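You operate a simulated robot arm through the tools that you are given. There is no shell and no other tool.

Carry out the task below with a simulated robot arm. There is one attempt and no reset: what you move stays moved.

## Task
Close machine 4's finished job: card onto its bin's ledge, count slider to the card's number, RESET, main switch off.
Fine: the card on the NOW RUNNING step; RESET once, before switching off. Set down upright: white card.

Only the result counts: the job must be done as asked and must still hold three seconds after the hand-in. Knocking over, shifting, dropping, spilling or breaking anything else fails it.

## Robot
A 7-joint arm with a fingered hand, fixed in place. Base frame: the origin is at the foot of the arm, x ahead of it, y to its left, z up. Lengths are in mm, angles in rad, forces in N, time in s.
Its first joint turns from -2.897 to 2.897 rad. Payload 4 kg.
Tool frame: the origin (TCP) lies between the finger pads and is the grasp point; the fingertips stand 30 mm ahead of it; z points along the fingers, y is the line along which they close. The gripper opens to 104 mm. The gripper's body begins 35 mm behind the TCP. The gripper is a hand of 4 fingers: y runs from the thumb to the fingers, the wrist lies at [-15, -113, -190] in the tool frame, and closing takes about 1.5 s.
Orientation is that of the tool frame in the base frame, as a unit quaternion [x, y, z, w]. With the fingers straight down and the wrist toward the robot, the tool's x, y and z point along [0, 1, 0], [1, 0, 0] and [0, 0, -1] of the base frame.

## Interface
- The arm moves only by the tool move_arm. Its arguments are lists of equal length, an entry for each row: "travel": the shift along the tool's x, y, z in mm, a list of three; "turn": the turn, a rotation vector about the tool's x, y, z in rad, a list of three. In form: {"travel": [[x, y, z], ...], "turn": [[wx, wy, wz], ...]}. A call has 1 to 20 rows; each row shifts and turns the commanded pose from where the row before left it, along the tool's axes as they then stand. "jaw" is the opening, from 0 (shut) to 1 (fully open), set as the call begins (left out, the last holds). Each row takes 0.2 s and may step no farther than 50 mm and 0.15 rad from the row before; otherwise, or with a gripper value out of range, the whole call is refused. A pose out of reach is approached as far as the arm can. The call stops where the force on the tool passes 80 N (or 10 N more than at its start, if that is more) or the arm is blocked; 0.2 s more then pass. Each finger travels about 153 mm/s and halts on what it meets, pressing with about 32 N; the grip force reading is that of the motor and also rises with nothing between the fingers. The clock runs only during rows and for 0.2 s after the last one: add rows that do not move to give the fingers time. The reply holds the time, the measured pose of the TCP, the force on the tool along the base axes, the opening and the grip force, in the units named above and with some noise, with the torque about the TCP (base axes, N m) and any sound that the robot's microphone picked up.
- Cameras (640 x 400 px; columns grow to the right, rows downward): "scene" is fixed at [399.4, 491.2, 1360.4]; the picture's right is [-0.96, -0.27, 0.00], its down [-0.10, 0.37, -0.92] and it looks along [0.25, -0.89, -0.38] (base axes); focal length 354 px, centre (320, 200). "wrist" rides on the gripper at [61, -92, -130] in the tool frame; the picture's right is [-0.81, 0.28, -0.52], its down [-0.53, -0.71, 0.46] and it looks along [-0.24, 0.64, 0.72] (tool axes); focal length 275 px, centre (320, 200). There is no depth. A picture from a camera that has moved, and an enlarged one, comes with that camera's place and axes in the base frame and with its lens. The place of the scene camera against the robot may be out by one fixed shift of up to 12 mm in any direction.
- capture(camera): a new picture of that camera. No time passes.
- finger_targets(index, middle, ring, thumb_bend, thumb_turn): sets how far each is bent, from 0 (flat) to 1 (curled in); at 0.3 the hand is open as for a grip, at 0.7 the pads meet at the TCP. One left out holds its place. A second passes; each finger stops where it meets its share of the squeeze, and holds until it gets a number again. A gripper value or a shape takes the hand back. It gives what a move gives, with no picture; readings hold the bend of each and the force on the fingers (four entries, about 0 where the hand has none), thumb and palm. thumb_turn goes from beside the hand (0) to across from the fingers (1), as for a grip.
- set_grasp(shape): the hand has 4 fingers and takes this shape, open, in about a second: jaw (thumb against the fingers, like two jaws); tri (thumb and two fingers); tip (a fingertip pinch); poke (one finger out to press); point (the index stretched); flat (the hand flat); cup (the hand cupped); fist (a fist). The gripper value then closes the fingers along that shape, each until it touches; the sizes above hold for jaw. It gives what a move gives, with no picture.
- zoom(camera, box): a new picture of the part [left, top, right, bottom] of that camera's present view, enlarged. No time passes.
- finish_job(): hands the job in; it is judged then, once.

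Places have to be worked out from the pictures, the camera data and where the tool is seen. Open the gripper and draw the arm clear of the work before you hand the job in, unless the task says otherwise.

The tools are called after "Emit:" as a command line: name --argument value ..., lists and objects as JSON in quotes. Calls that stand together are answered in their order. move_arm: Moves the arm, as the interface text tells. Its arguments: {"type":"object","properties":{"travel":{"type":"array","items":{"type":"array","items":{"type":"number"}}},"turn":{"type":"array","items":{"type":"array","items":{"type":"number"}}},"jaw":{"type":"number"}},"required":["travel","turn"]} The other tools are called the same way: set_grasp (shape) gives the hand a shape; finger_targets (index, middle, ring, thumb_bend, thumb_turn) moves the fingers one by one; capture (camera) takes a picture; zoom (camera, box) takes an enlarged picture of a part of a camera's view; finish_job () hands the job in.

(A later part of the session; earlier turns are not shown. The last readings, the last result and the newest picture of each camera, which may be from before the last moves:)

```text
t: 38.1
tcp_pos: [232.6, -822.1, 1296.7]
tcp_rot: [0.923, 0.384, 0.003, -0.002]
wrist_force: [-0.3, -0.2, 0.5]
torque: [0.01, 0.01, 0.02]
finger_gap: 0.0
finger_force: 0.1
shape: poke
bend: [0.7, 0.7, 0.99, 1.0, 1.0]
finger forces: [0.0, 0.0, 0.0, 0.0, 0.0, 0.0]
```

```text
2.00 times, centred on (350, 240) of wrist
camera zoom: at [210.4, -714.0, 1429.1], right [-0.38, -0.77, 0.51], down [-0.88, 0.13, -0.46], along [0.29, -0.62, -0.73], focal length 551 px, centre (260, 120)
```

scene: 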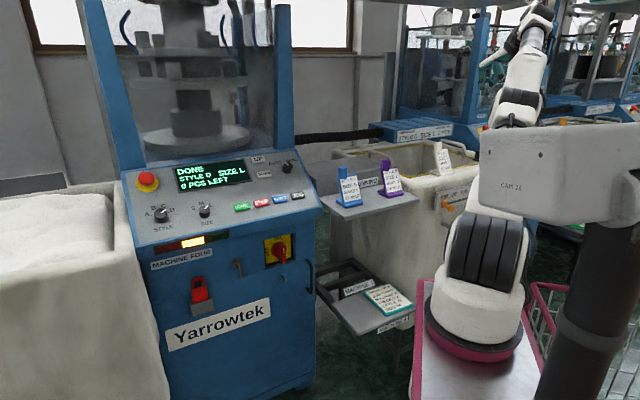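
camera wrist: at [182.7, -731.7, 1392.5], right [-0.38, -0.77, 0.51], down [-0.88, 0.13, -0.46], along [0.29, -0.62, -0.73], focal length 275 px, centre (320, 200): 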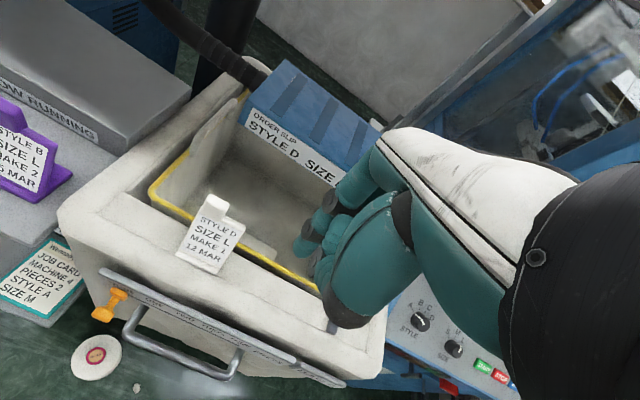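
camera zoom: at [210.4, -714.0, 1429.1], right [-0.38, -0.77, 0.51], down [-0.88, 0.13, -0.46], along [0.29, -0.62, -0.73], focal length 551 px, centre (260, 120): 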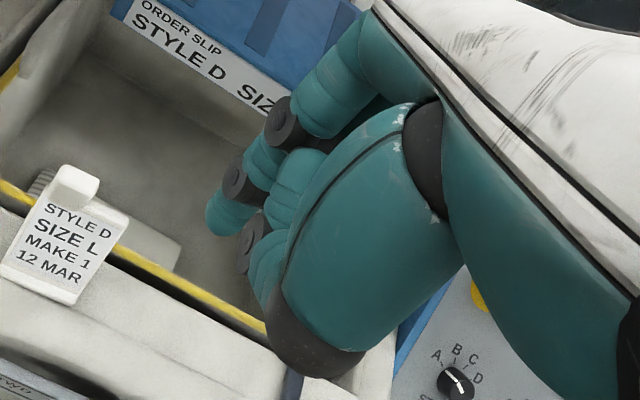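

The arm stretched out near its reach limit and the commanded pose drifted from the measured one. I'll bring the commanded pose back to a reachable spot high and in front of the bin, and let it settle.

Emit:
move_arm --travel '[[-41.5, 19.7, -13.9], [-41.5, 19.7, -13.9], [-41.5, 19.7, -13.9], [-41.5, 19.7, -13.9], [-41.5, 19.7, -13.9], [-41.5, 19.7, -13.9], [-41.5, 19.7, -13.9], [-41.5, 19.7, -13.9], [-41.5, 19.7, -13.9], [0, 0, 0]]' --turn '[[0, 0, 0], [0, 0, 0], [0, 0, 0], [0, 0, 0], [0, 0, 0], [0, 0, 0], [0, 0, 0], [0, 0, 0], [0, 0, 0], [0, 0, 0]]'

Emit:
capture --camera "scene"

Emit:
capture --camera "wrist"

```text
t: 40.4
tcp_pos: [219.3, -839.0, 1271.2]
tcp_rot: [0.924, 0.384, 0.003, -0.001]
wrist_force: [0.5, 0.7, 0.7]
torque: [0.01, 0.02, 0.0]
finger_gap: 0.2
finger_force: 0.0
shape: poke
bend: [0.7, 0.7, 0.99, 1.0, 1.0]
finger forces: [0.0, 0.0, 0.0, 0.0, 0.0, 0.0]
out of reach, approached as far as the arm can: row 1, 2, 3, 4, 5, 6, 7, 8, 9
```

```text
taken
```

scene: 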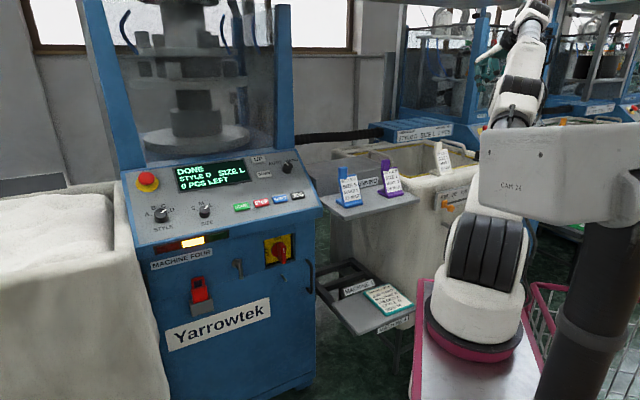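

```text
taken
camera wrist: at [196.6, -730.9, 1403.7], right [-0.38, -0.77, 0.51], down [-0.88, 0.13, -0.46], along [0.29, -0.62, -0.73], focal length 275 px, centre (320, 200)
```

wrist: 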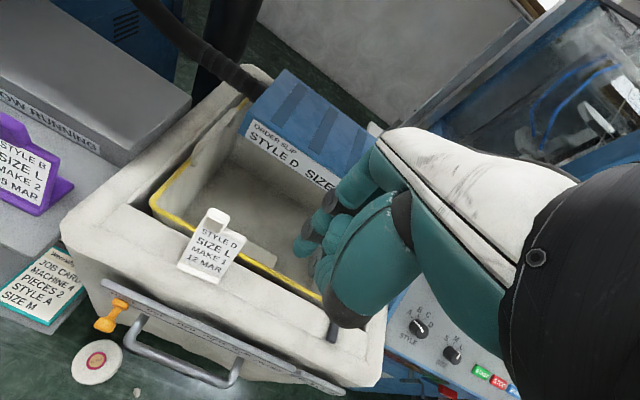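

The arm is still stretched at its limit. I'll aim the command lower, at a pose it held easily earlier (about [161, -820, 1100]), and see if it recovers.

Emit:
move_arm --travel '[[-14, -4.5, 33], [-14, -4.5, 33], [-14, -4.5, 33], [0, 0, 0], [0, 0, 0], [0, 0, 0]]' --turn '[[0, 0, 0], [0, 0, 0], [0, 0, 0], [0, 0, 0], [0, 0, 0], [0, 0, 0]]'

```text
t: 41.8
tcp_pos: [177.8, -875.0, 1179.0]
tcp_rot: [0.923, 0.385, 0.004, -0.002]
wrist_force: [-0.1, -0.3, -0.7]
torque: [0.0, 0.02, 0.04]
finger_gap: 0.0
finger_force: 0.0
shape: poke
bend: [0.7, 0.7, 0.99, 1.0, 1.0]
finger forces: [0.0, 0.0, 0.0, 0.0, 0.1, 0.1]
out of reach, approached as far as the arm can: row 1, 2, 3
```

It only follows along the stretched shell. I'll return to the tilted pose above the card that it could hold before, and check whether the arm follows again.

Emit:
move_arm --travel '[[26.3, 29.6, -6.3], [26.3, 29.6, -6.3], [26.3, 29.6, -6.3], [26.3, 29.6, -6.3], [0, 0, 0], [0, 0, 0], [0, 0, 0], [0, 0, 0], [0, 0, 0], [0, 0, 0]]' --turn '[[0, 0, 0], [0, 0, 0], [0, 0, 0], [0, 0, 0], [0, 0, -0.11], [0, 0, -0.11], [0.14, 0, 0], [0.14, 0, 0], [0.14, 0, 0], [0, 0, 0]]'

Emit:
zoom --camera "scene" --box '[400, 0, 600, 180]'

```text
t: 44.0
tcp_pos: [352.4, -815.5, 1182.4]
tcp_rot: [0.857, 0.472, -0.098, -0.184]
wrist_force: [-0.5, -0.6, -0.1]
torque: [-0.01, 0.01, -0.01]
finger_gap: 0.0
finger_force: 0.1
shape: poke
bend: [0.7, 0.7, 0.99, 1.0, 1.0]
finger forces: [0.1, 0.0, 0.1, 0.0, 0.0, 0.0]
out of reach, approached as far as the arm can: row 1, 5, 6, 7, 8, 9
```

```text
2.22 times, centred on (500, 90) of scene
camera zoom: at [399.4, 491.2, 1360.4], right [-0.96, -0.27, 0.0], down [-0.1, 0.37, -0.92], along [0.25, -0.89, -0.38], focal length 787 px, centre (-80, 444)
```

zoom: 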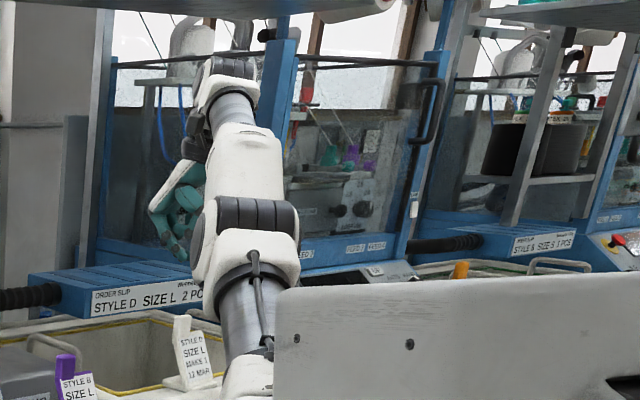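

Rows 2–4 (level hand) were within reach, so I'll undo the tilt and yaw and see where the commanded pose actually is.

Emit:
move_arm --travel '[[0, 0, 0], [0, 0, 0], [0, 0, 0], [0, 0, 0], [0, 0, 0], [0, 0, 0]]' --turn '[[-0.14, 0, 0], [-0.14, 0, 0], [-0.14, 0, 0], [0, 0, 0.11], [0, 0, 0.11], [0, 0, 0]]'

Emit:
zoom --camera "scene" --box '[400, 0, 600, 180]'

```text
t: 45.4
tcp_pos: [351.6, -881.0, 1215.8]
tcp_rot: [0.923, 0.384, 0.002, -0.002]
wrist_force: [0.3, 0.0, -0.2]
torque: [0.0, -0.02, 0.0]
finger_gap: 0.0
finger_force: 0.1
shape: poke
bend: [0.7, 0.7, 0.99, 1.0, 1.0]
finger forces: [0.0, 0.1, 0.0, 0.0, 0.0, 0.0]
out of reach, approached as far as the arm can: row 1, 2, 3, 4, 5
```

```text
2.22 times, centred on (500, 90) of scene
camera zoom: at [399.4, 491.2, 1360.4], right [-0.96, -0.27, 0.0], down [-0.1, 0.37, -0.92], along [0.25, -0.89, -0.38], focal length 787 px, centre (-80, 444)
```

zoom: 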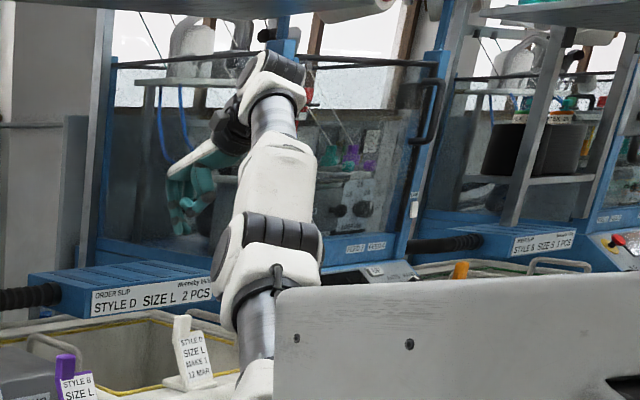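

The stall looks like an elbow-straight singularity that clears when the command meets the measured pose. I'll bring the command out to the measured pose, then retract inward in small steps.

Emit:
move_arm --travel '[[-4.3, 19.8, -30], [-4.3, 19.8, -30], [-4.3, 19.8, -30], [0, 0, 0], [1.4, -18.4, 8.6], [1.4, -18.4, 8.6], [1.4, -18.4, 8.6], [1.4, -18.4, 8.6], [1.4, -18.4, 8.6], [0, 0, 0]]' --turn '[[0, 0, 0], [0, 0, 0], [0, 0, 0], [0, 0, 0], [0, 0, 0], [0, 0, 0], [0, 0, 0], [0, 0, 0], [0, 0, 0], [0, 0, 0]]'

```text
t: 47.5
tcp_pos: [317.1, -798.6, 1201.8]
tcp_rot: [0.924, 0.383, 0.002, -0.001]
wrist_force: [-0.1, -0.7, 0.4]
torque: [0.02, 0.0, -0.04]
finger_gap: 0.1
finger_force: 0.1
shape: poke
bend: [0.7, 0.7, 0.99, 1.0, 1.0]
finger forces: [0.1, 0.1, 0.0, 0.0, 0.0, 0.0]
out of reach, approached as far as the arm can: row 1, 2, 3
```

Recovered: commanded and measured poses agree again. I'll keep retracting gently to a spot in front of the bin.

Emit:
move_arm --travel '[[10, -18, 11], [10, -18, 11], [10, -18, 11], [10, -18, 11], [10, -18, 11], [10, -18, 11], [10, -18, 11], [10, -18, 11], [0, 0, 0]]' --turn '[[0, 0, 0], [0, 0, 0], [0, 0, 0], [0, 0, 0], [0, 0, 0], [0, 0, 0], [0, 0, 0], [0, 0, 0], [0, 0, 0]]'

Emit:
capture --camera "wrist"

Emit:
capture --camera "scene"

```text
t: 49.5
tcp_pos: [271.5, -639.5, 1116.8]
tcp_rot: [0.923, 0.384, 0.002, -0.001]
wrist_force: [1.0, -0.2, 0.1]
torque: [0.0, 0.02, 0.02]
finger_gap: 0.0
finger_force: 0.0
shape: poke
bend: [0.7, 0.7, 0.99, 1.0, 1.0]
finger forces: [0.1, 0.1, 0.1, 0.0, 0.0, 0.0]
```

```text
taken
camera wrist: at [249.3, -532.3, 1249.1], right [-0.38, -0.77, 0.51], down [-0.88, 0.13, -0.46], along [0.29, -0.63, -0.73], focal length 275 px, centre (320, 200)
```

wrist: 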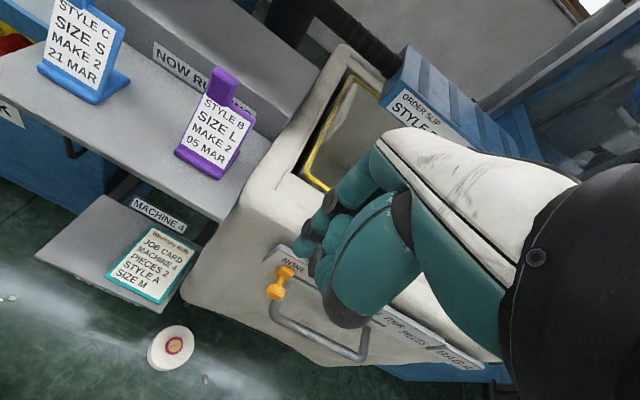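

```text
taken
```

scene: 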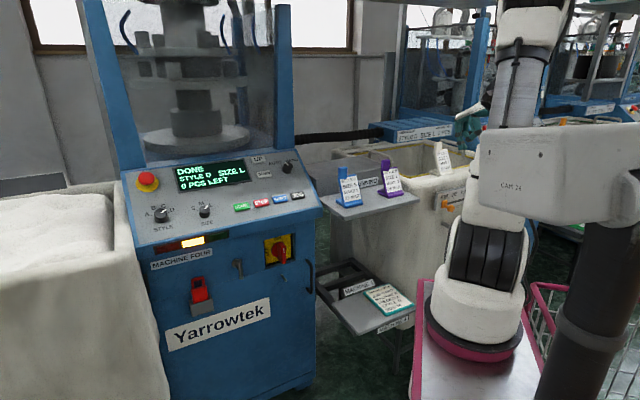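

Emit:
zoom --camera "scene" --box '[430, 80, 510, 150]'

Emit:
zoom --camera "wrist" --box '[240, 150, 420, 340]'

```text
5.71 times, centred on (470, 115) of scene
camera zoom: at [399.4, 491.2, 1360.4], right [-0.96, -0.27, 0.0], down [-0.1, 0.37, -0.92], along [0.25, -0.89, -0.38], focal length 2024 px, centre (-537, 686)
```

zoom: 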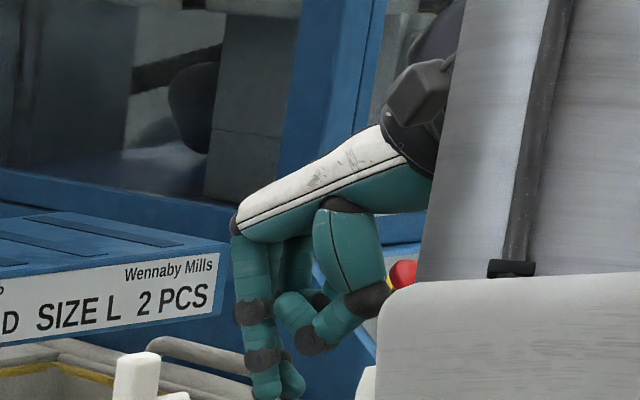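

```text
2.11 times, centred on (330, 245) of wrist
camera zoom: at [249.3, -532.3, 1249.1], right [-0.38, -0.77, 0.51], down [-0.88, 0.13, -0.46], along [0.29, -0.63, -0.73], focal length 580 px, centre (299, 105)
```

zoom: 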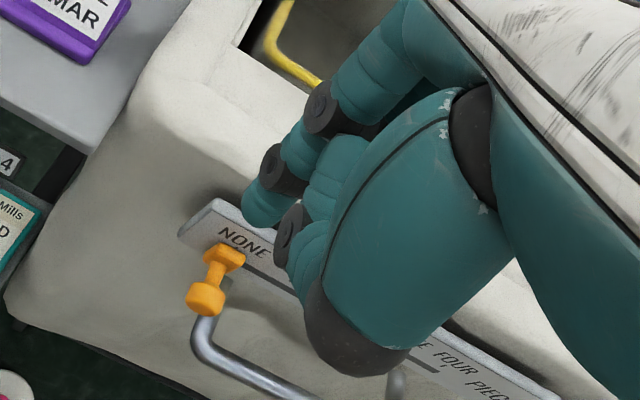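

The poke shape has index and middle pointing down, with the fingertip about 30 mm past the TCP. The knuckles sit nearer the bin than the tips, so I'll tilt the hand back about 0.4 rad to make the fingers vertical, then descend in front of the slider plate on the NONE side of the knob.

Emit:
move_arm --travel '[[0, 0, 0], [0, 0, 0], [0, 0, 0], [0, -11.3, 37.8], [0, -11.3, 37.8], [0, -11.3, 37.8], [0, 0, 0]]' --turn '[[-0.133, 0, 0], [-0.133, 0, 0], [-0.134, 0, 0], [0, 0, 0], [0, 0, 0], [0, 0, 0], [0, 0, 0]]'

Emit:
capture --camera "wrist"

Emit:
zoom --camera "scene" --box '[400, 130, 500, 240]'

```text
t: 51.1
tcp_pos: [283.4, -649.4, 997.0]
tcp_rot: [0.905, 0.376, 0.078, 0.182]
wrist_force: [0.2, 0.1, 0.3]
torque: [-0.02, 0.0, 0.01]
finger_gap: 0.0
finger_force: 0.0
shape: poke
bend: [0.7, 0.7, 0.99, 1.0, 1.0]
finger forces: [0.0, 0.1, 0.1, 0.0, 0.0, 0.0]
```

```text
taken
camera wrist: at [230.5, -510.8, 1083.5], right [-0.54, -0.61, 0.58], down [-0.71, -0.04, -0.7], along [0.45, -0.79, -0.42], focal length 275 px, centre (320, 200)
```

wrist: 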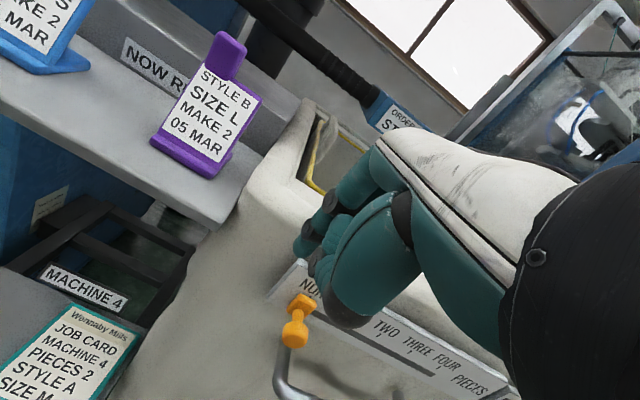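

```text
3.64 times, centred on (450, 185) of scene
camera zoom: at [399.4, 491.2, 1360.4], right [-0.96, -0.27, 0.0], down [-0.1, 0.37, -0.92], along [0.25, -0.89, -0.38], focal length 1288 px, centre (-153, 254)
```

zoom: 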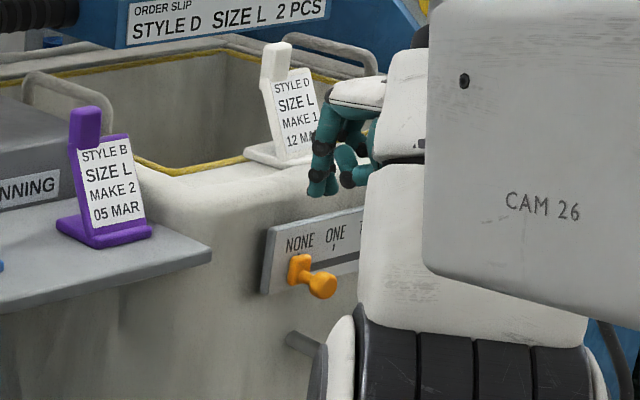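

The scene view shows the fingertips clear above, with the knob at NONE. I'll shift 25 mm toward the NONE end and lower partway.

Emit:
move_arm --travel '[[25, 0, 0], [0, -9.5, 40.5], [0, -9.5, 40.5], [0, 0, 0]]' --turn '[[0, 0, 0], [0, 0, 0], [0, 0, 0], [0, 0, 0]]'

Emit:
capture --camera "wrist"

Emit:
zoom --camera "scene" --box '[420, 150, 480, 230]'

```text
t: 52.1
tcp_pos: [311.4, -643.2, 915.3]
tcp_rot: [0.905, 0.375, 0.079, 0.182]
wrist_force: [-0.1, 0.8, 0.4]
torque: [-0.03, 0.01, -0.02]
finger_gap: 0.2
finger_force: 0.1
shape: poke
bend: [0.7, 0.7, 0.99, 1.0, 1.0]
finger forces: [0.0, 0.0, 0.0, 0.0, 0.0, 0.0]
```

```text
taken
camera wrist: at [258.4, -504.7, 1001.9], right [-0.54, -0.61, 0.58], down [-0.71, -0.04, -0.7], along [0.45, -0.79, -0.42], focal length 275 px, centre (320, 200)
```

wrist: 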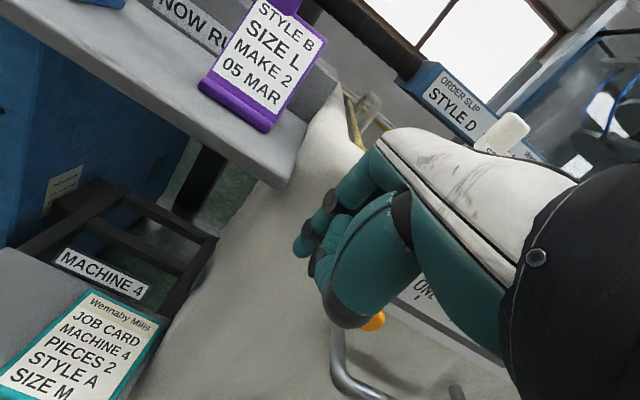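

```text
5.00 times, centred on (450, 190) of scene
camera zoom: at [399.4, 491.2, 1360.4], right [-0.96, -0.27, 0.0], down [-0.1, 0.37, -0.92], along [0.25, -0.89, -0.38], focal length 1771 px, centre (-330, 250)
```

zoom: 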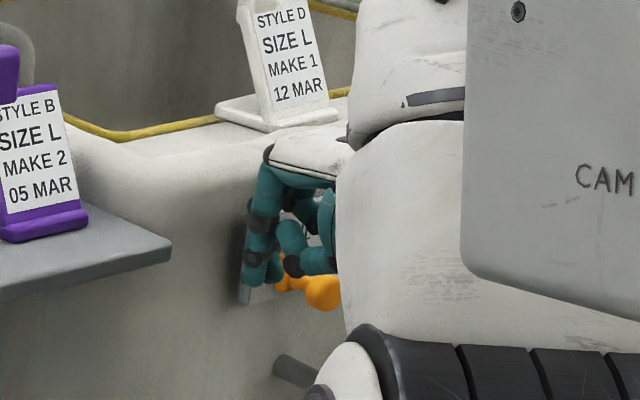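

The curled ring finger would sit right over the knob in this shape. A closed jaw (all fingers straight together) makes a cleaner pusher, so I'll go back up and change shape there.

Emit:
move_arm --travel '[[0, 5, -37.7], [0, 5, -37.7], [0, 5, -37.7], [0, 0, 0]]' --turn '[[0, 0, 0], [0, 0, 0], [0, 0, 0], [0, 0, 0]]'

Emit:
set_grasp --shape "jaw"

Emit:
move_arm --travel '[[0, 0, 0], [0, 0, 0], [0, 0, 0], [0, 0, 0], [0, 0, 0], [0, 0, 0], [0, 0, 0]]' --turn '[[0, 0, 0], [0, 0, 0], [0, 0, 0], [0, 0, 0], [0, 0, 0], [0, 0, 0], [0, 0, 0]]' --jaw 0.0

Emit:
capture --camera "wrist"

Emit:
zoom --camera "scene" --box '[400, 110, 500, 220]'

```text
t: 53.1
tcp_pos: [290.5, -619.9, 1025.5]
tcp_rot: [0.905, 0.375, 0.079, 0.182]
wrist_force: [-0.2, -0.2, 0.0]
torque: [0.0, 0.02, 0.0]
finger_gap: 0.1
finger_force: 0.1
shape: poke
bend: [0.7, 0.7, 0.99, 1.0, 1.0]
finger forces: [0.0, 0.1, 0.0, 0.1, 0.0, 0.1]
```

```text
t: 54.0
tcp_pos: [288.9, -621.2, 1024.7]
tcp_rot: [0.905, 0.376, 0.078, 0.183]
wrist_force: [-0.4, 0.2, -0.5]
torque: [-0.02, 0.02, 0.0]
finger_gap: 103.8
finger_force: 0.0
shape: jaw
bend: [0.3, 0.3, 0.3, 0.3, 0.98]
finger forces: [0.1, 0.0, 0.0, 0.0, 0.0, 0.1]
```

```text
t: 55.6
tcp_pos: [290.7, -620.9, 1025.0]
tcp_rot: [0.905, 0.376, 0.078, 0.182]
wrist_force: [0.2, -0.2, 0.1]
torque: [-0.02, 0.0, 0.01]
finger_gap: 0.0
finger_force: 31.8
shape: jaw
bend: [0.7, 0.7, 0.7, 0.47, 1.0]
finger forces: [0.0, 0.0, 0.0, 0.0, 0.0, 0.0]
```

```text
taken
camera wrist: at [236.5, -482.5, 1111.2], right [-0.54, -0.61, 0.58], down [-0.71, -0.04, -0.7], along [0.45, -0.79, -0.42], focal length 275 px, centre (320, 200)
```

wrist: 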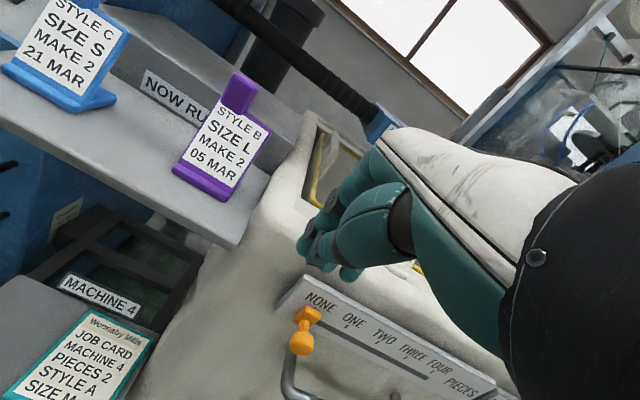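

```text
3.64 times, centred on (450, 165) of scene
camera zoom: at [399.4, 491.2, 1360.4], right [-0.96, -0.27, 0.0], down [-0.1, 0.37, -0.92], along [0.25, -0.89, -0.38], focal length 1288 px, centre (-153, 327)
```

zoom: 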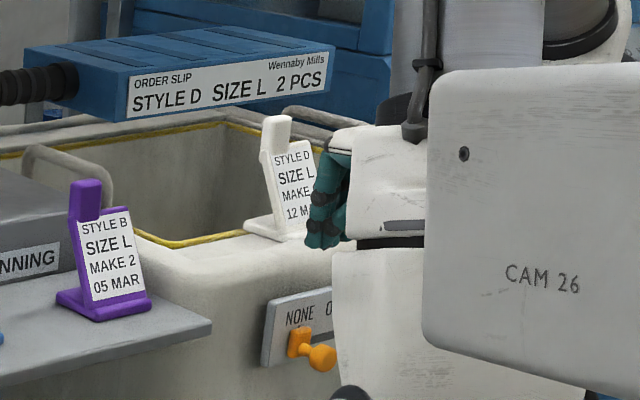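

The closed hand makes a compact pusher, and the wrist view shows the labels clearly. I'll descend beside the knob on its NONE side.

Emit:
zoom --camera "wrist" --box '[260, 230, 480, 400]'

Emit:
move_arm --travel '[[0, -6.9, 37.5], [0, -6.9, 37.5], [0, -6.9, 37.5], [0, 0, 0]]' --turn '[[0, 0, 0], [0, 0, 0], [0, 0, 0], [0, 0, 0]]'

Emit:
capture --camera "wrist"

Emit:
zoom --camera "scene" --box '[420, 150, 480, 230]'

```text
2.35 times, centred on (370, 315) of wrist
camera zoom: at [236.5, -482.5, 1111.2], right [-0.54, -0.61, 0.58], down [-0.71, -0.04, -0.7], along [0.45, -0.79, -0.42], focal length 648 px, centre (202, -71)
```

zoom: 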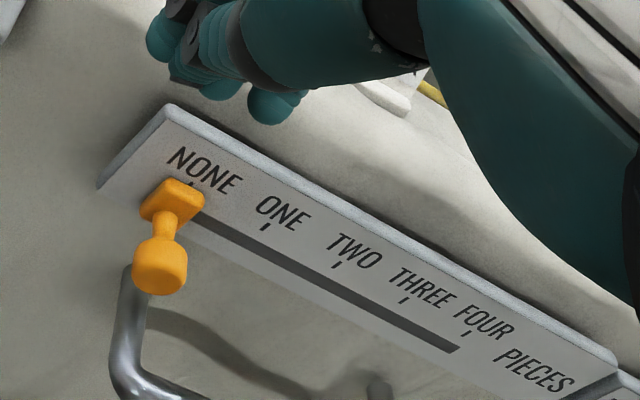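

```text
t: 56.6
tcp_pos: [306.0, -637.4, 915.7]
tcp_rot: [0.905, 0.376, 0.079, 0.183]
wrist_force: [0.0, 0.4, 0.1]
torque: [-0.05, 0.06, -0.01]
finger_gap: 0.0
finger_force: 32.7
shape: jaw
bend: [0.7, 0.7, 0.7, 0.47, 1.0]
finger forces: [0.0, 0.0, 0.0, 0.1, 0.0, 0.0]
```

```text
taken
camera wrist: at [253.6, -499.0, 1000.2], right [-0.54, -0.61, 0.58], down [-0.71, -0.04, -0.7], along [0.45, -0.79, -0.42], focal length 275 px, centre (320, 200)
```

wrist: 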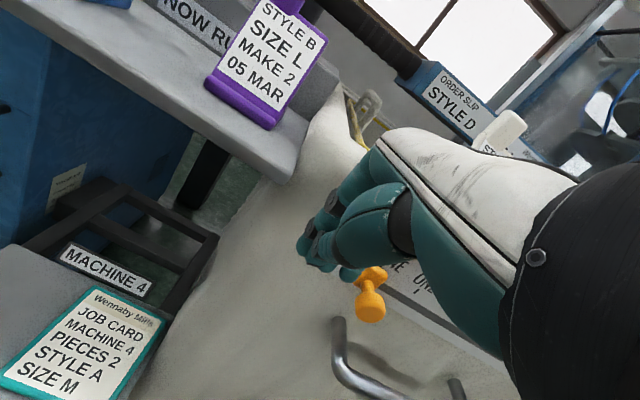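

```text
5.00 times, centred on (450, 190) of scene
camera zoom: at [399.4, 491.2, 1360.4], right [-0.96, -0.27, 0.0], down [-0.1, 0.37, -0.92], along [0.25, -0.89, -0.38], focal length 1771 px, centre (-330, 250)
```

zoom: 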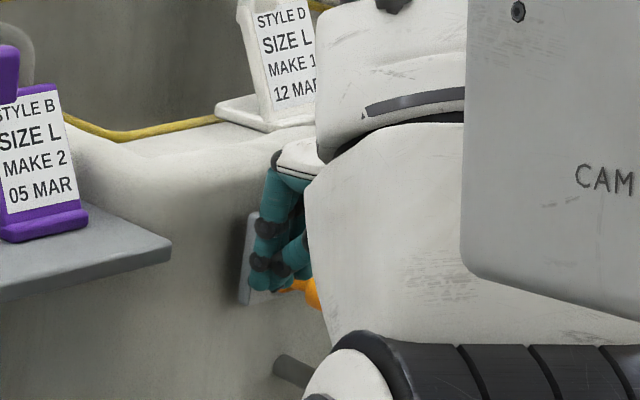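

Tick positions along the row are NONE 318, ONE 368, TWO 416, so the push is 49 mm. I'll lower the last step so the fingertips are level with the knob.

Emit:
move_arm --travel '[[0, -3.5, 18.7], [0, -3.5, 18.7], [0, 0, 0]]' --turn '[[0, 0, 0], [0, 0, 0], [0, 0, 0]]'

Emit:
zoom --camera "wrist" --box '[280, 200, 460, 340]'

Emit:
zoom --camera "scene" --box '[430, 160, 480, 230]'

```text
t: 57.5
tcp_pos: [313.4, -643.3, 877.7]
tcp_rot: [0.905, 0.376, 0.079, 0.183]
wrist_force: [0.1, -0.4, -0.5]
torque: [0.04, 0.01, 0.02]
finger_gap: 0.2
finger_force: 32.4
shape: jaw
bend: [0.7, 0.7, 0.7, 0.47, 1.0]
finger forces: [0.0, 0.1, 0.1, 0.0, 0.1, 0.0]
```

```text
2.86 times, centred on (370, 270) of wrist
camera zoom: at [259.5, -505.7, 964.0], right [-0.54, -0.61, 0.58], down [-0.71, -0.04, -0.7], along [0.45, -0.79, -0.42], focal length 786 px, centre (177, 0)
```

zoom: 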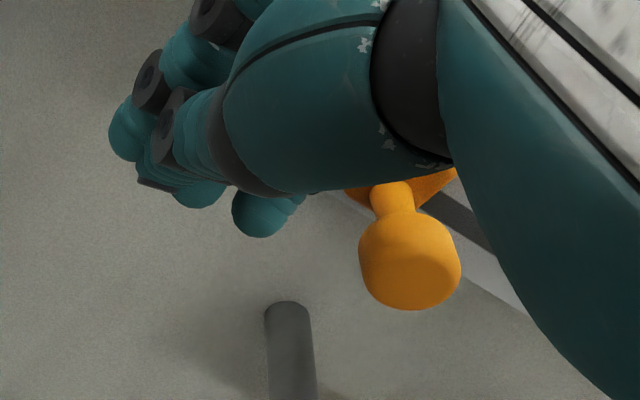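

```text
5.71 times, centred on (455, 195) of scene
camera zoom: at [399.4, 491.2, 1360.4], right [-0.96, -0.27, 0.0], down [-0.1, 0.37, -0.92], along [0.25, -0.89, -0.38], focal length 2024 px, centre (-451, 229)
```

zoom: 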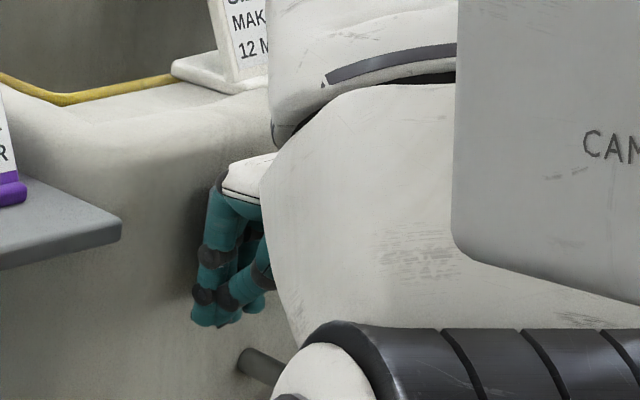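

The fingers are beside the knob, with a gap of about 23 mm. I'll slide toward ONE and watch the contact.

Emit:
move_arm --travel '[[-10, 0, 0], [-10, 0, 0], [-8, 0, 0], [0, 0, 0]]' --turn '[[0, 0, 0], [0, 0, 0], [0, 0, 0], [0, 0, 0]]'

Emit:
zoom --camera "wrist" --box '[280, 200, 460, 340]'

Emit:
zoom --camera "scene" --box '[430, 160, 480, 230]'

```text
t: 58.5
tcp_pos: [293.1, -664.8, 877.5]
tcp_rot: [0.905, 0.376, 0.078, 0.182]
wrist_force: [0.4, 0.4, -0.1]
torque: [-0.02, -0.02, -0.01]
finger_gap: 0.1
finger_force: 31.7
shape: jaw
bend: [0.7, 0.7, 0.7, 0.47, 1.0]
finger forces: [0.1, 0.1, 0.0, 0.1, 0.0, 0.0]
```

```text
2.86 times, centred on (370, 270) of wrist
camera zoom: at [239.3, -526.3, 963.5], right [-0.54, -0.61, 0.58], down [-0.71, -0.04, -0.7], along [0.45, -0.79, -0.42], focal length 786 px, centre (177, 0)
```

zoom: 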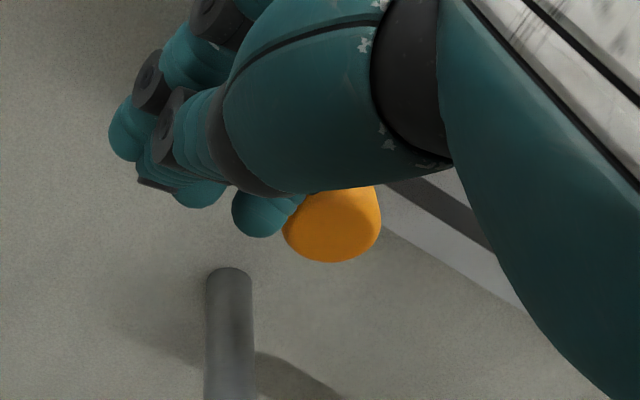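

```text
5.71 times, centred on (455, 195) of scene
camera zoom: at [399.4, 491.2, 1360.4], right [-0.96, -0.27, 0.0], down [-0.1, 0.37, -0.92], along [0.25, -0.89, -0.38], focal length 2024 px, centre (-451, 229)
```

zoom: 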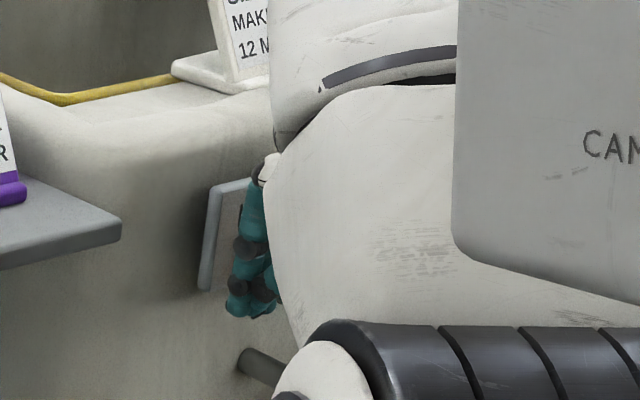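

Emit:
move_arm --travel '[[-10, 0, 0], [-10, 0, 0], [0, 0, 0]]' --turn '[[0, 0, 0], [0, 0, 0], [0, 0, 0]]'

Emit:
zoom --camera "wrist" --box '[280, 200, 460, 340]'

```text
t: 59.2
tcp_pos: [278.1, -676.9, 876.7]
tcp_rot: [0.905, 0.375, 0.08, 0.183]
wrist_force: [-0.2, 2.8, 0.4]
torque: [-0.01, 0.03, -0.06]
finger_gap: 0.0
finger_force: 31.9
shape: jaw
bend: [0.7, 0.7, 0.7, 0.47, 1.0]
finger forces: [0.1, 0.0, 2.2, 0.1, 0.0, 0.0]
```

```text
2.86 times, centred on (370, 270) of wrist
camera zoom: at [224.8, -539.2, 962.5], right [-0.54, -0.61, 0.58], down [-0.71, -0.04, -0.7], along [0.45, -0.79, -0.42], focal length 786 px, centre (177, 0)
```

zoom: 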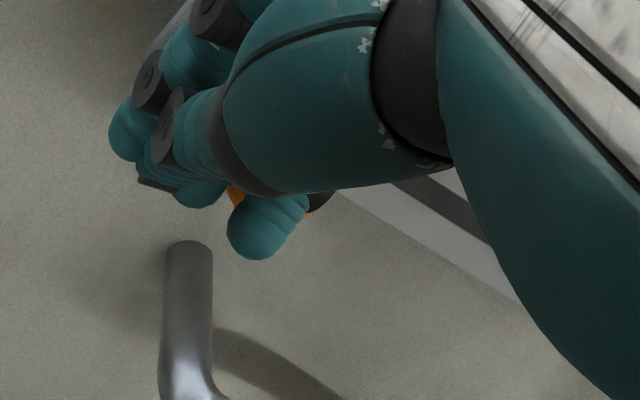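

The ring finger is riding over the front of the knob instead of beside it, so I need to be about 14 mm deeper. I'll back off, go deeper, and push again.

Emit:
move_arm --travel '[[15, 0, 0], [17, 0, 0], [0, 12.9, 5.4], [0, 0, 0]]' --turn '[[0, 0, 0], [0, 0, 0], [0, 0, 0], [0, 0, 0]]'

Emit:
zoom --camera "wrist" --box '[280, 200, 460, 340]'

Emit:
zoom --camera "scene" --box '[430, 160, 480, 230]'

```text
t: 60.2
tcp_pos: [311.1, -664.3, 877.3]
tcp_rot: [0.905, 0.376, 0.078, 0.182]
wrist_force: [0.0, 0.4, -0.3]
torque: [0.0, 0.0, -0.01]
finger_gap: 0.2
finger_force: 31.7
shape: jaw
bend: [0.7, 0.7, 0.7, 0.47, 1.0]
finger forces: [0.0, 0.1, 0.0, 0.1, 0.0, 0.1]
```

```text
2.86 times, centred on (370, 270) of wrist
camera zoom: at [258.6, -526.8, 962.9], right [-0.54, -0.61, 0.58], down [-0.71, -0.04, -0.7], along [0.45, -0.79, -0.42], focal length 786 px, centre (177, 0)
```

zoom: 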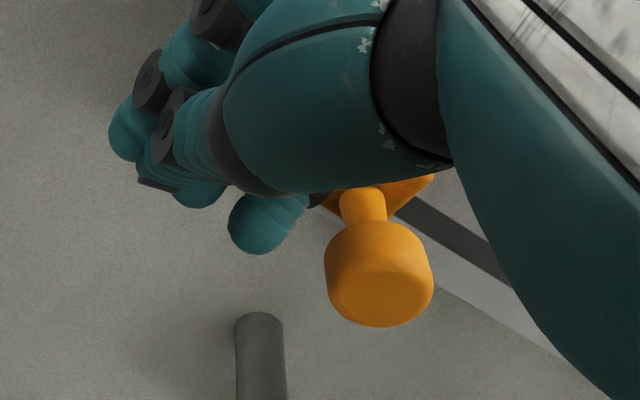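

```text
5.71 times, centred on (455, 195) of scene
camera zoom: at [399.4, 491.2, 1360.4], right [-0.96, -0.27, 0.0], down [-0.1, 0.37, -0.92], along [0.25, -0.89, -0.38], focal length 2024 px, centre (-451, 229)
```

zoom: 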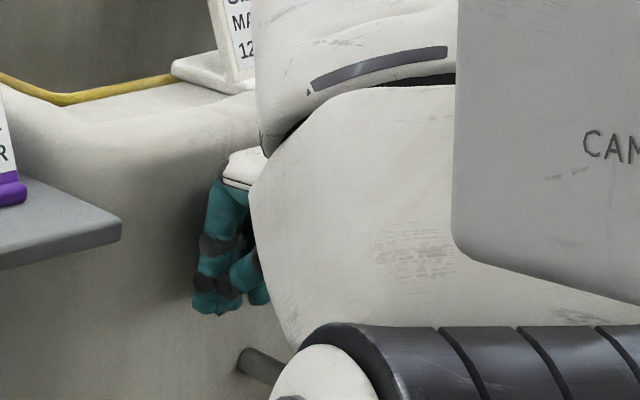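

Now I'll go 8 mm lower and push toward ONE, watching the force as it engages.

Emit:
move_arm --travel '[[0, -3.1, 7.4], [-10, 0, 0], [-10, 0, 0], [0, 0, 0]]' --turn '[[0, 0, 0], [0, 0, 0], [0, 0, 0], [0, 0, 0]]'

Emit:
zoom --camera "wrist" --box '[280, 200, 460, 340]'

Emit:
move_arm --travel '[[-6, 0, 0], [-6, 0, 0], [0, 0, 0]]' --turn '[[0, 0, 0], [0, 0, 0], [0, 0, 0]]'

Emit:
zoom --camera "wrist" --box '[280, 200, 460, 340]'

```text
t: 61.2
tcp_pos: [298.3, -679.2, 869.0]
tcp_rot: [0.905, 0.376, 0.079, 0.182]
wrist_force: [1.7, 0.6, 0.5]
torque: [0.0, 0.03, 0.01]
finger_gap: 0.0
finger_force: 32.0
shape: jaw
bend: [0.7, 0.7, 0.7, 0.47, 1.0]
finger forces: [0.0, 0.0, 1.8, 0.0, 0.0, 0.0]
```

```text
2.86 times, centred on (370, 270) of wrist
camera zoom: at [245.2, -540.5, 955.2], right [-0.54, -0.61, 0.58], down [-0.71, -0.04, -0.7], along [0.45, -0.79, -0.42], focal length 786 px, centre (177, 0)
```

zoom: 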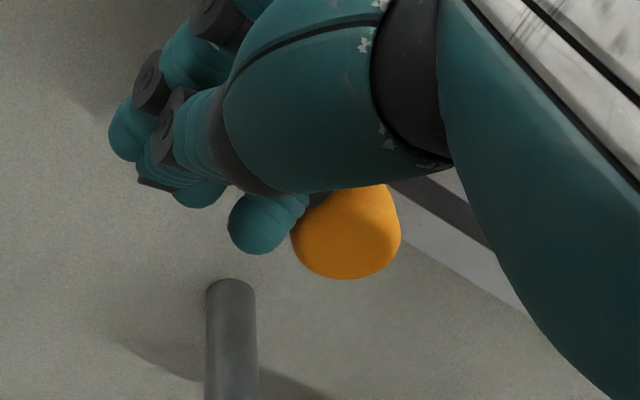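

```text
t: 62.0
tcp_pos: [288.8, -687.7, 867.6]
tcp_rot: [0.906, 0.375, 0.078, 0.182]
wrist_force: [0.3, -0.2, 0.6]
torque: [-0.01, -0.01, 0.03]
finger_gap: 0.0
finger_force: 32.3
shape: jaw
bend: [0.7, 0.7, 0.7, 0.47, 1.0]
finger forces: [0.1, 0.1, 0.4, 0.0, 0.1, 0.0]
```

```text
2.86 times, centred on (370, 270) of wrist
camera zoom: at [236.1, -549.1, 954.3], right [-0.54, -0.61, 0.58], down [-0.71, -0.04, -0.7], along [0.45, -0.79, -0.42], focal length 786 px, centre (177, 0)
```

zoom: 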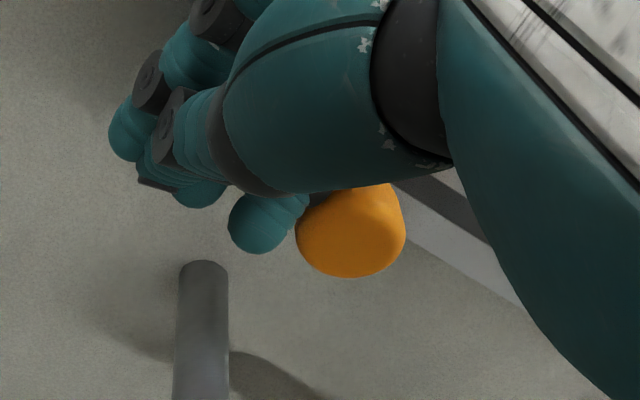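

The knob is now moving with the finger. I'll push another 20 mm, then back off and check it against the ticks.

Emit:
move_arm --travel '[[-7, 0, 0], [-7, 0, 0], [-6, 0, 0], [0, 0, 0]]' --turn '[[0, 0, 0], [0, 0, 0], [0, 0, 0], [0, 0, 0]]'

Emit:
zoom --camera "wrist" --box '[280, 200, 460, 340]'

Emit:
move_arm --travel '[[15, 0, 0], [20, 0, 0], [0, -2, -20], [0, 0, -38], [0, 0, -38], [0, 5, -40], [0, 0, 0]]' --turn '[[0, 0, 0], [0, 0, 0], [0, 0, 0], [0, 0, 0], [0, 0, 0], [0, 0, 0], [0, 0, 0]]'

Emit:
capture --camera "wrist"

Emit:
zoom --camera "scene" --box '[420, 160, 480, 230]'

```text
t: 63.0
tcp_pos: [274.0, -701.9, 868.2]
tcp_rot: [0.905, 0.375, 0.079, 0.182]
wrist_force: [-0.7, 1.0, -0.1]
torque: [-0.01, -0.01, 0.02]
finger_gap: 0.0
finger_force: 31.6
shape: jaw
bend: [0.7, 0.7, 0.7, 0.47, 1.0]
finger forces: [0.0, 0.0, 0.3, 0.0, 0.0, 0.1]
```

```text
2.86 times, centred on (370, 270) of wrist
camera zoom: at [221.2, -563.7, 954.9], right [-0.54, -0.61, 0.58], down [-0.71, -0.04, -0.7], along [0.45, -0.79, -0.42], focal length 786 px, centre (177, 0)
```

zoom: 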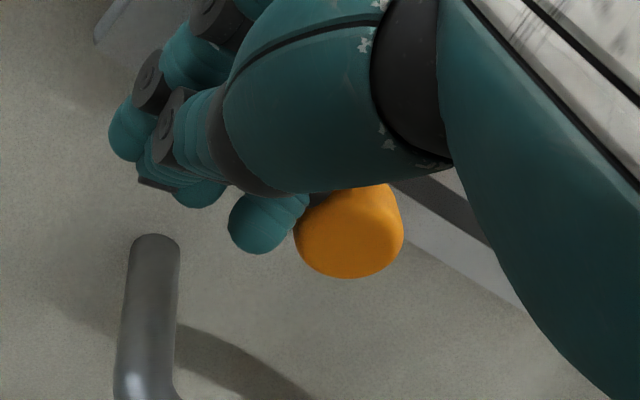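

```text
t: 64.7
tcp_pos: [264.6, -641.4, 995.3]
tcp_rot: [0.905, 0.376, 0.08, 0.182]
wrist_force: [-0.3, -0.1, -0.7]
torque: [-0.01, 0.02, 0.01]
finger_gap: 0.0
finger_force: 31.7
shape: jaw
bend: [0.7, 0.7, 0.7, 0.47, 1.0]
finger forces: [0.1, 0.0, 0.1, 0.0, 0.1, 0.0]
```

```text
taken
camera wrist: at [211.4, -503.5, 1081.8], right [-0.54, -0.61, 0.58], down [-0.71, -0.04, -0.7], along [0.45, -0.79, -0.42], focal length 275 px, centre (320, 200)
```

wrist: 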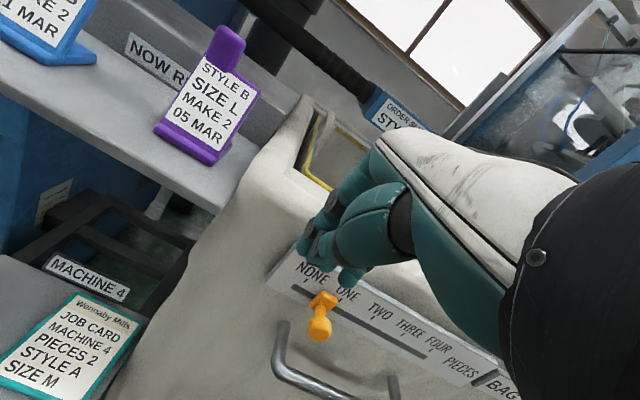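

```text
5.71 times, centred on (450, 195) of scene
camera zoom: at [399.4, 491.2, 1360.4], right [-0.96, -0.27, 0.0], down [-0.1, 0.37, -0.92], along [0.25, -0.89, -0.38], focal length 2024 px, centre (-423, 229)
```

zoom: 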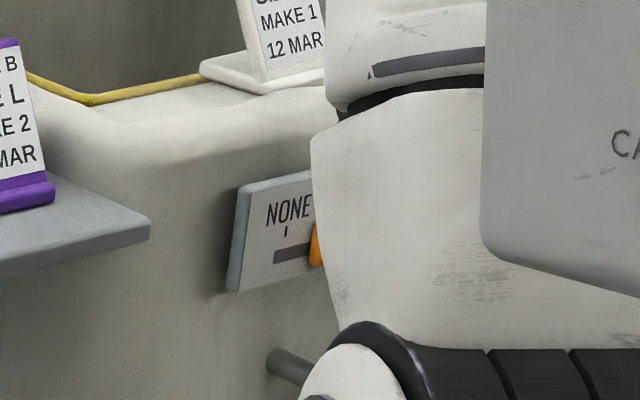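

Emit:
zoom --camera "wrist" --box '[260, 240, 460, 380]'

```text
2.86 times, centred on (360, 310) of wrist
camera zoom: at [211.4, -503.5, 1081.8], right [-0.54, -0.61, 0.58], down [-0.71, -0.04, -0.7], along [0.45, -0.79, -0.42], focal length 786 px, centre (206, -114)
```

zoom: 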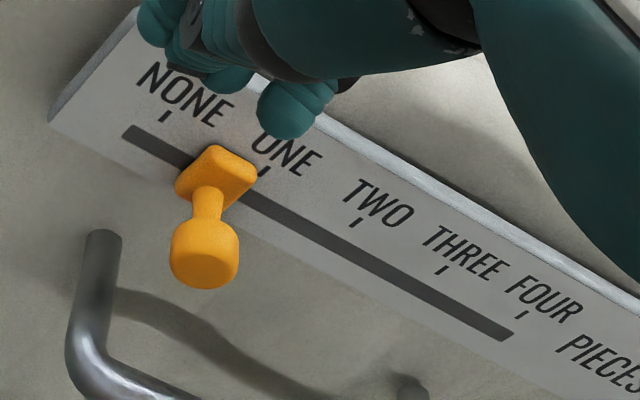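

The knob is about 73% of the way from NONE to ONE, so it needs about 13 mm more. I'll go back down the same path and push to the computed end point.

Emit:
move_arm --travel '[[0, -5, 40], [0, 0, 38], [0, 0, 38], [0, 2, 20], [-10, 0, 0], [-10, 0, 0], [-10, 0, 0], [-8, 0, 0], [-6, 0, 0], [-5, 0, 0], [0, 0, 0]]' --turn '[[0, 0, 0], [0, 0, 0], [0, 0, 0], [0, 0, 0], [0, 0, 0], [0, 0, 0], [0, 0, 0], [0, 0, 0], [0, 0, 0], [0, 0, 0], [0, 0, 0]]'

Emit:
zoom --camera "wrist" --box '[280, 200, 460, 340]'

Emit:
move_arm --travel '[[15, 0, 0], [25, 0, 0], [0, -2, -20], [0, 0, -38], [0, 0, -38], [0, 5, -40], [0, 0, 0]]' --turn '[[0, 0, 0], [0, 0, 0], [0, 0, 0], [0, 0, 0], [0, 0, 0], [0, 0, 0], [0, 0, 0]]'

Emit:
zoom --camera "wrist" --box '[260, 240, 460, 380]'

```text
t: 67.0
tcp_pos: [262.8, -712.2, 868.4]
tcp_rot: [0.905, 0.375, 0.079, 0.183]
wrist_force: [0.2, 0.5, 0.1]
torque: [0.01, 0.0, 0.02]
finger_gap: 0.1
finger_force: 32.3
shape: jaw
bend: [0.7, 0.7, 0.7, 0.47, 1.0]
finger forces: [0.0, 0.0, 0.1, 0.0, 0.0, 0.1]
```

```text
2.86 times, centred on (370, 270) of wrist
camera zoom: at [210.9, -573.7, 954.1], right [-0.54, -0.61, 0.58], down [-0.71, -0.04, -0.7], along [0.45, -0.79, -0.42], focal length 786 px, centre (177, 0)
```

zoom: 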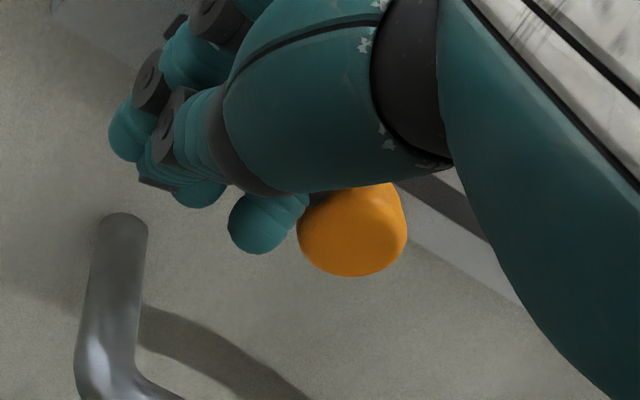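

```text
t: 68.7
tcp_pos: [257.5, -647.2, 997.4]
tcp_rot: [0.905, 0.376, 0.078, 0.182]
wrist_force: [0.4, 0.5, 0.3]
torque: [0.02, -0.03, -0.03]
finger_gap: 0.0
finger_force: 32.4
shape: jaw
bend: [0.7, 0.7, 0.7, 0.47, 1.0]
finger forces: [0.0, 0.0, 0.0, 0.1, 0.1, 0.1]
```

```text
2.86 times, centred on (360, 310) of wrist
camera zoom: at [204.3, -509.0, 1083.8], right [-0.54, -0.61, 0.58], down [-0.71, -0.04, -0.7], along [0.45, -0.79, -0.42], focal length 786 px, centre (206, -114)
```

zoom: 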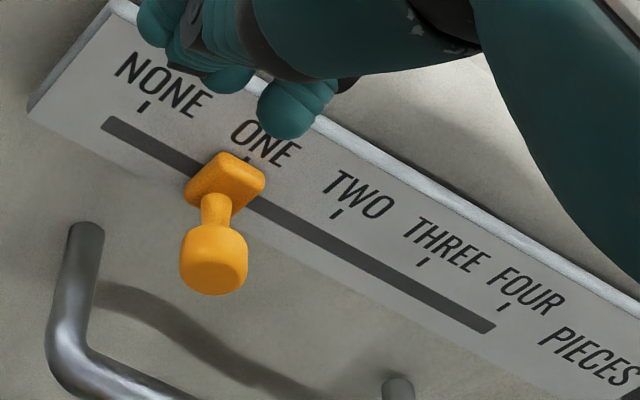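

The knob block now lines up under the ONE tick. A tighter zoom will confirm.

Emit:
zoom --camera "wrist" --box '[285, 260, 385, 340]'

Emit:
capture --camera "scene"

```text
5.00 times, centred on (335, 300) of wrist
camera zoom: at [204.3, -509.0, 1083.8], right [-0.54, -0.61, 0.58], down [-0.71, -0.04, -0.7], along [0.45, -0.79, -0.42], focal length 1376 px, centre (245, -300)
```

zoom: 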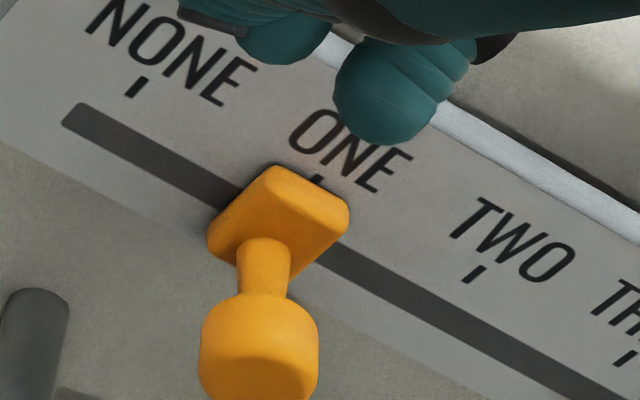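

```text
taken
```

scene: 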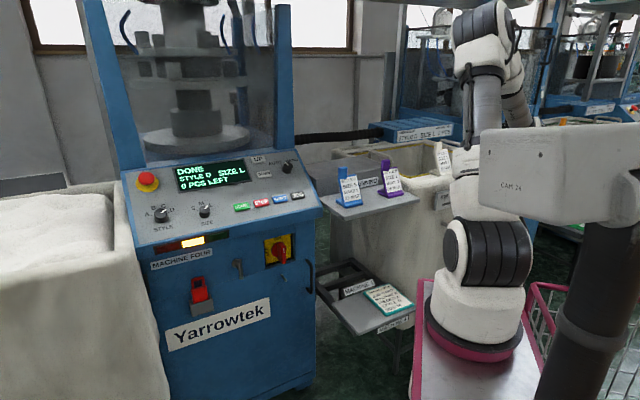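

The slider sits at ONE. I triangulated RESET at about [804, -455, 941], on a panel sloped about 37°. I'll rise, level the hand, and travel over to the machine.

Emit:
move_arm --travel '[[0, 14.6, -34.5], [0, 14.6, -34.5], [0, 14.6, -34.5], [0, 14.6, -34.5], [0, 0, 0], [0, 0, 0], [0, 0, 0], [0, 0, 0]]' --turn '[[0, 0, 0], [0, 0, 0], [0, 0, 0], [0, 0, 0], [0.133, 0, 0], [0.133, 0, 0], [0.134, 0, 0], [0, 0, 0]]'

Emit:
move_arm --travel '[[44.3, 6.2, 0], [44.3, 6.2, 0], [44.3, 6.2, 0], [44.3, 6.2, 0], [44.3, 6.2, 0], [44.3, 6.2, 0], [44.3, 6.2, 0], [44.3, 6.2, 0], [44.3, 6.2, 0], [44.3, 6.2, 0], [44.3, 6.2, 0], [0, 0, 0]]' --turn '[[0, 0, 0], [0, 0, 0], [0, 0, 0], [0, 0, 0], [0, 0, 0], [0, 0, 0], [0, 0, 0], [0, 0, 0], [0, 0, 0], [0, 0, 0], [0, 0, 0], [0, 0, 0]]'

Emit:
set_grasp --shape "poke"

Emit:
capture --camera "scene"

Emit:
capture --camera "wrist"

```text
t: 70.5
tcp_pos: [257.2, -650.0, 1145.5]
tcp_rot: [0.923, 0.384, 0.002, -0.003]
wrist_force: [-0.7, 0.4, 0.5]
torque: [0.03, 0.0, -0.01]
finger_gap: 0.2
finger_force: 32.5
shape: jaw
bend: [0.7, 0.7, 0.7, 0.47, 1.0]
finger forces: [0.0, 0.0, 0.1, 0.0, 0.0, 0.0]
```

```text
t: 73.0
tcp_pos: [648.7, -353.9, 1149.3]
tcp_rot: [0.923, 0.384, 0.002, -0.001]
wrist_force: [-0.2, -0.2, -0.3]
torque: [0.02, -0.01, 0.05]
finger_gap: 0.3
finger_force: 31.9
shape: jaw
bend: [0.7, 0.7, 0.7, 0.47, 1.0]
finger forces: [0.0, 0.0, 0.1, 0.0, 0.1, 0.1]
```

```text
t: 74.0
tcp_pos: [648.9, -353.3, 1149.7]
tcp_rot: [0.924, 0.383, 0.002, -0.001]
wrist_force: [1.1, 1.0, 0.1]
torque: [-0.03, 0.02, -0.02]
finger_gap: 0.0
finger_force: 0.1
shape: poke
bend: [0.7, 0.7, 0.99, 1.0, 1.0]
finger forces: [0.0, 0.0, 0.0, 0.1, 0.0, 0.1]
```

```text
taken
```

scene: 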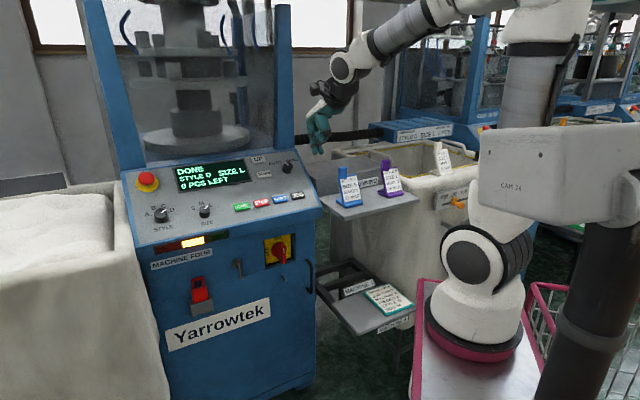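

```text
taken
camera wrist: at [626.2, -246.1, 1281.8], right [-0.38, -0.77, 0.51], down [-0.88, 0.13, -0.46], along [0.29, -0.62, -0.73], focal length 275 px, centre (320, 200)
```

wrist: 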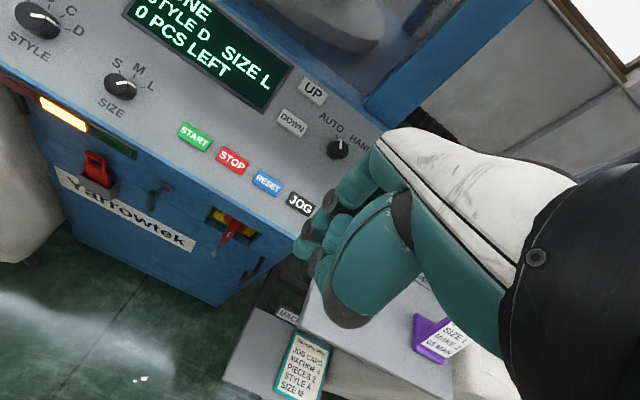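

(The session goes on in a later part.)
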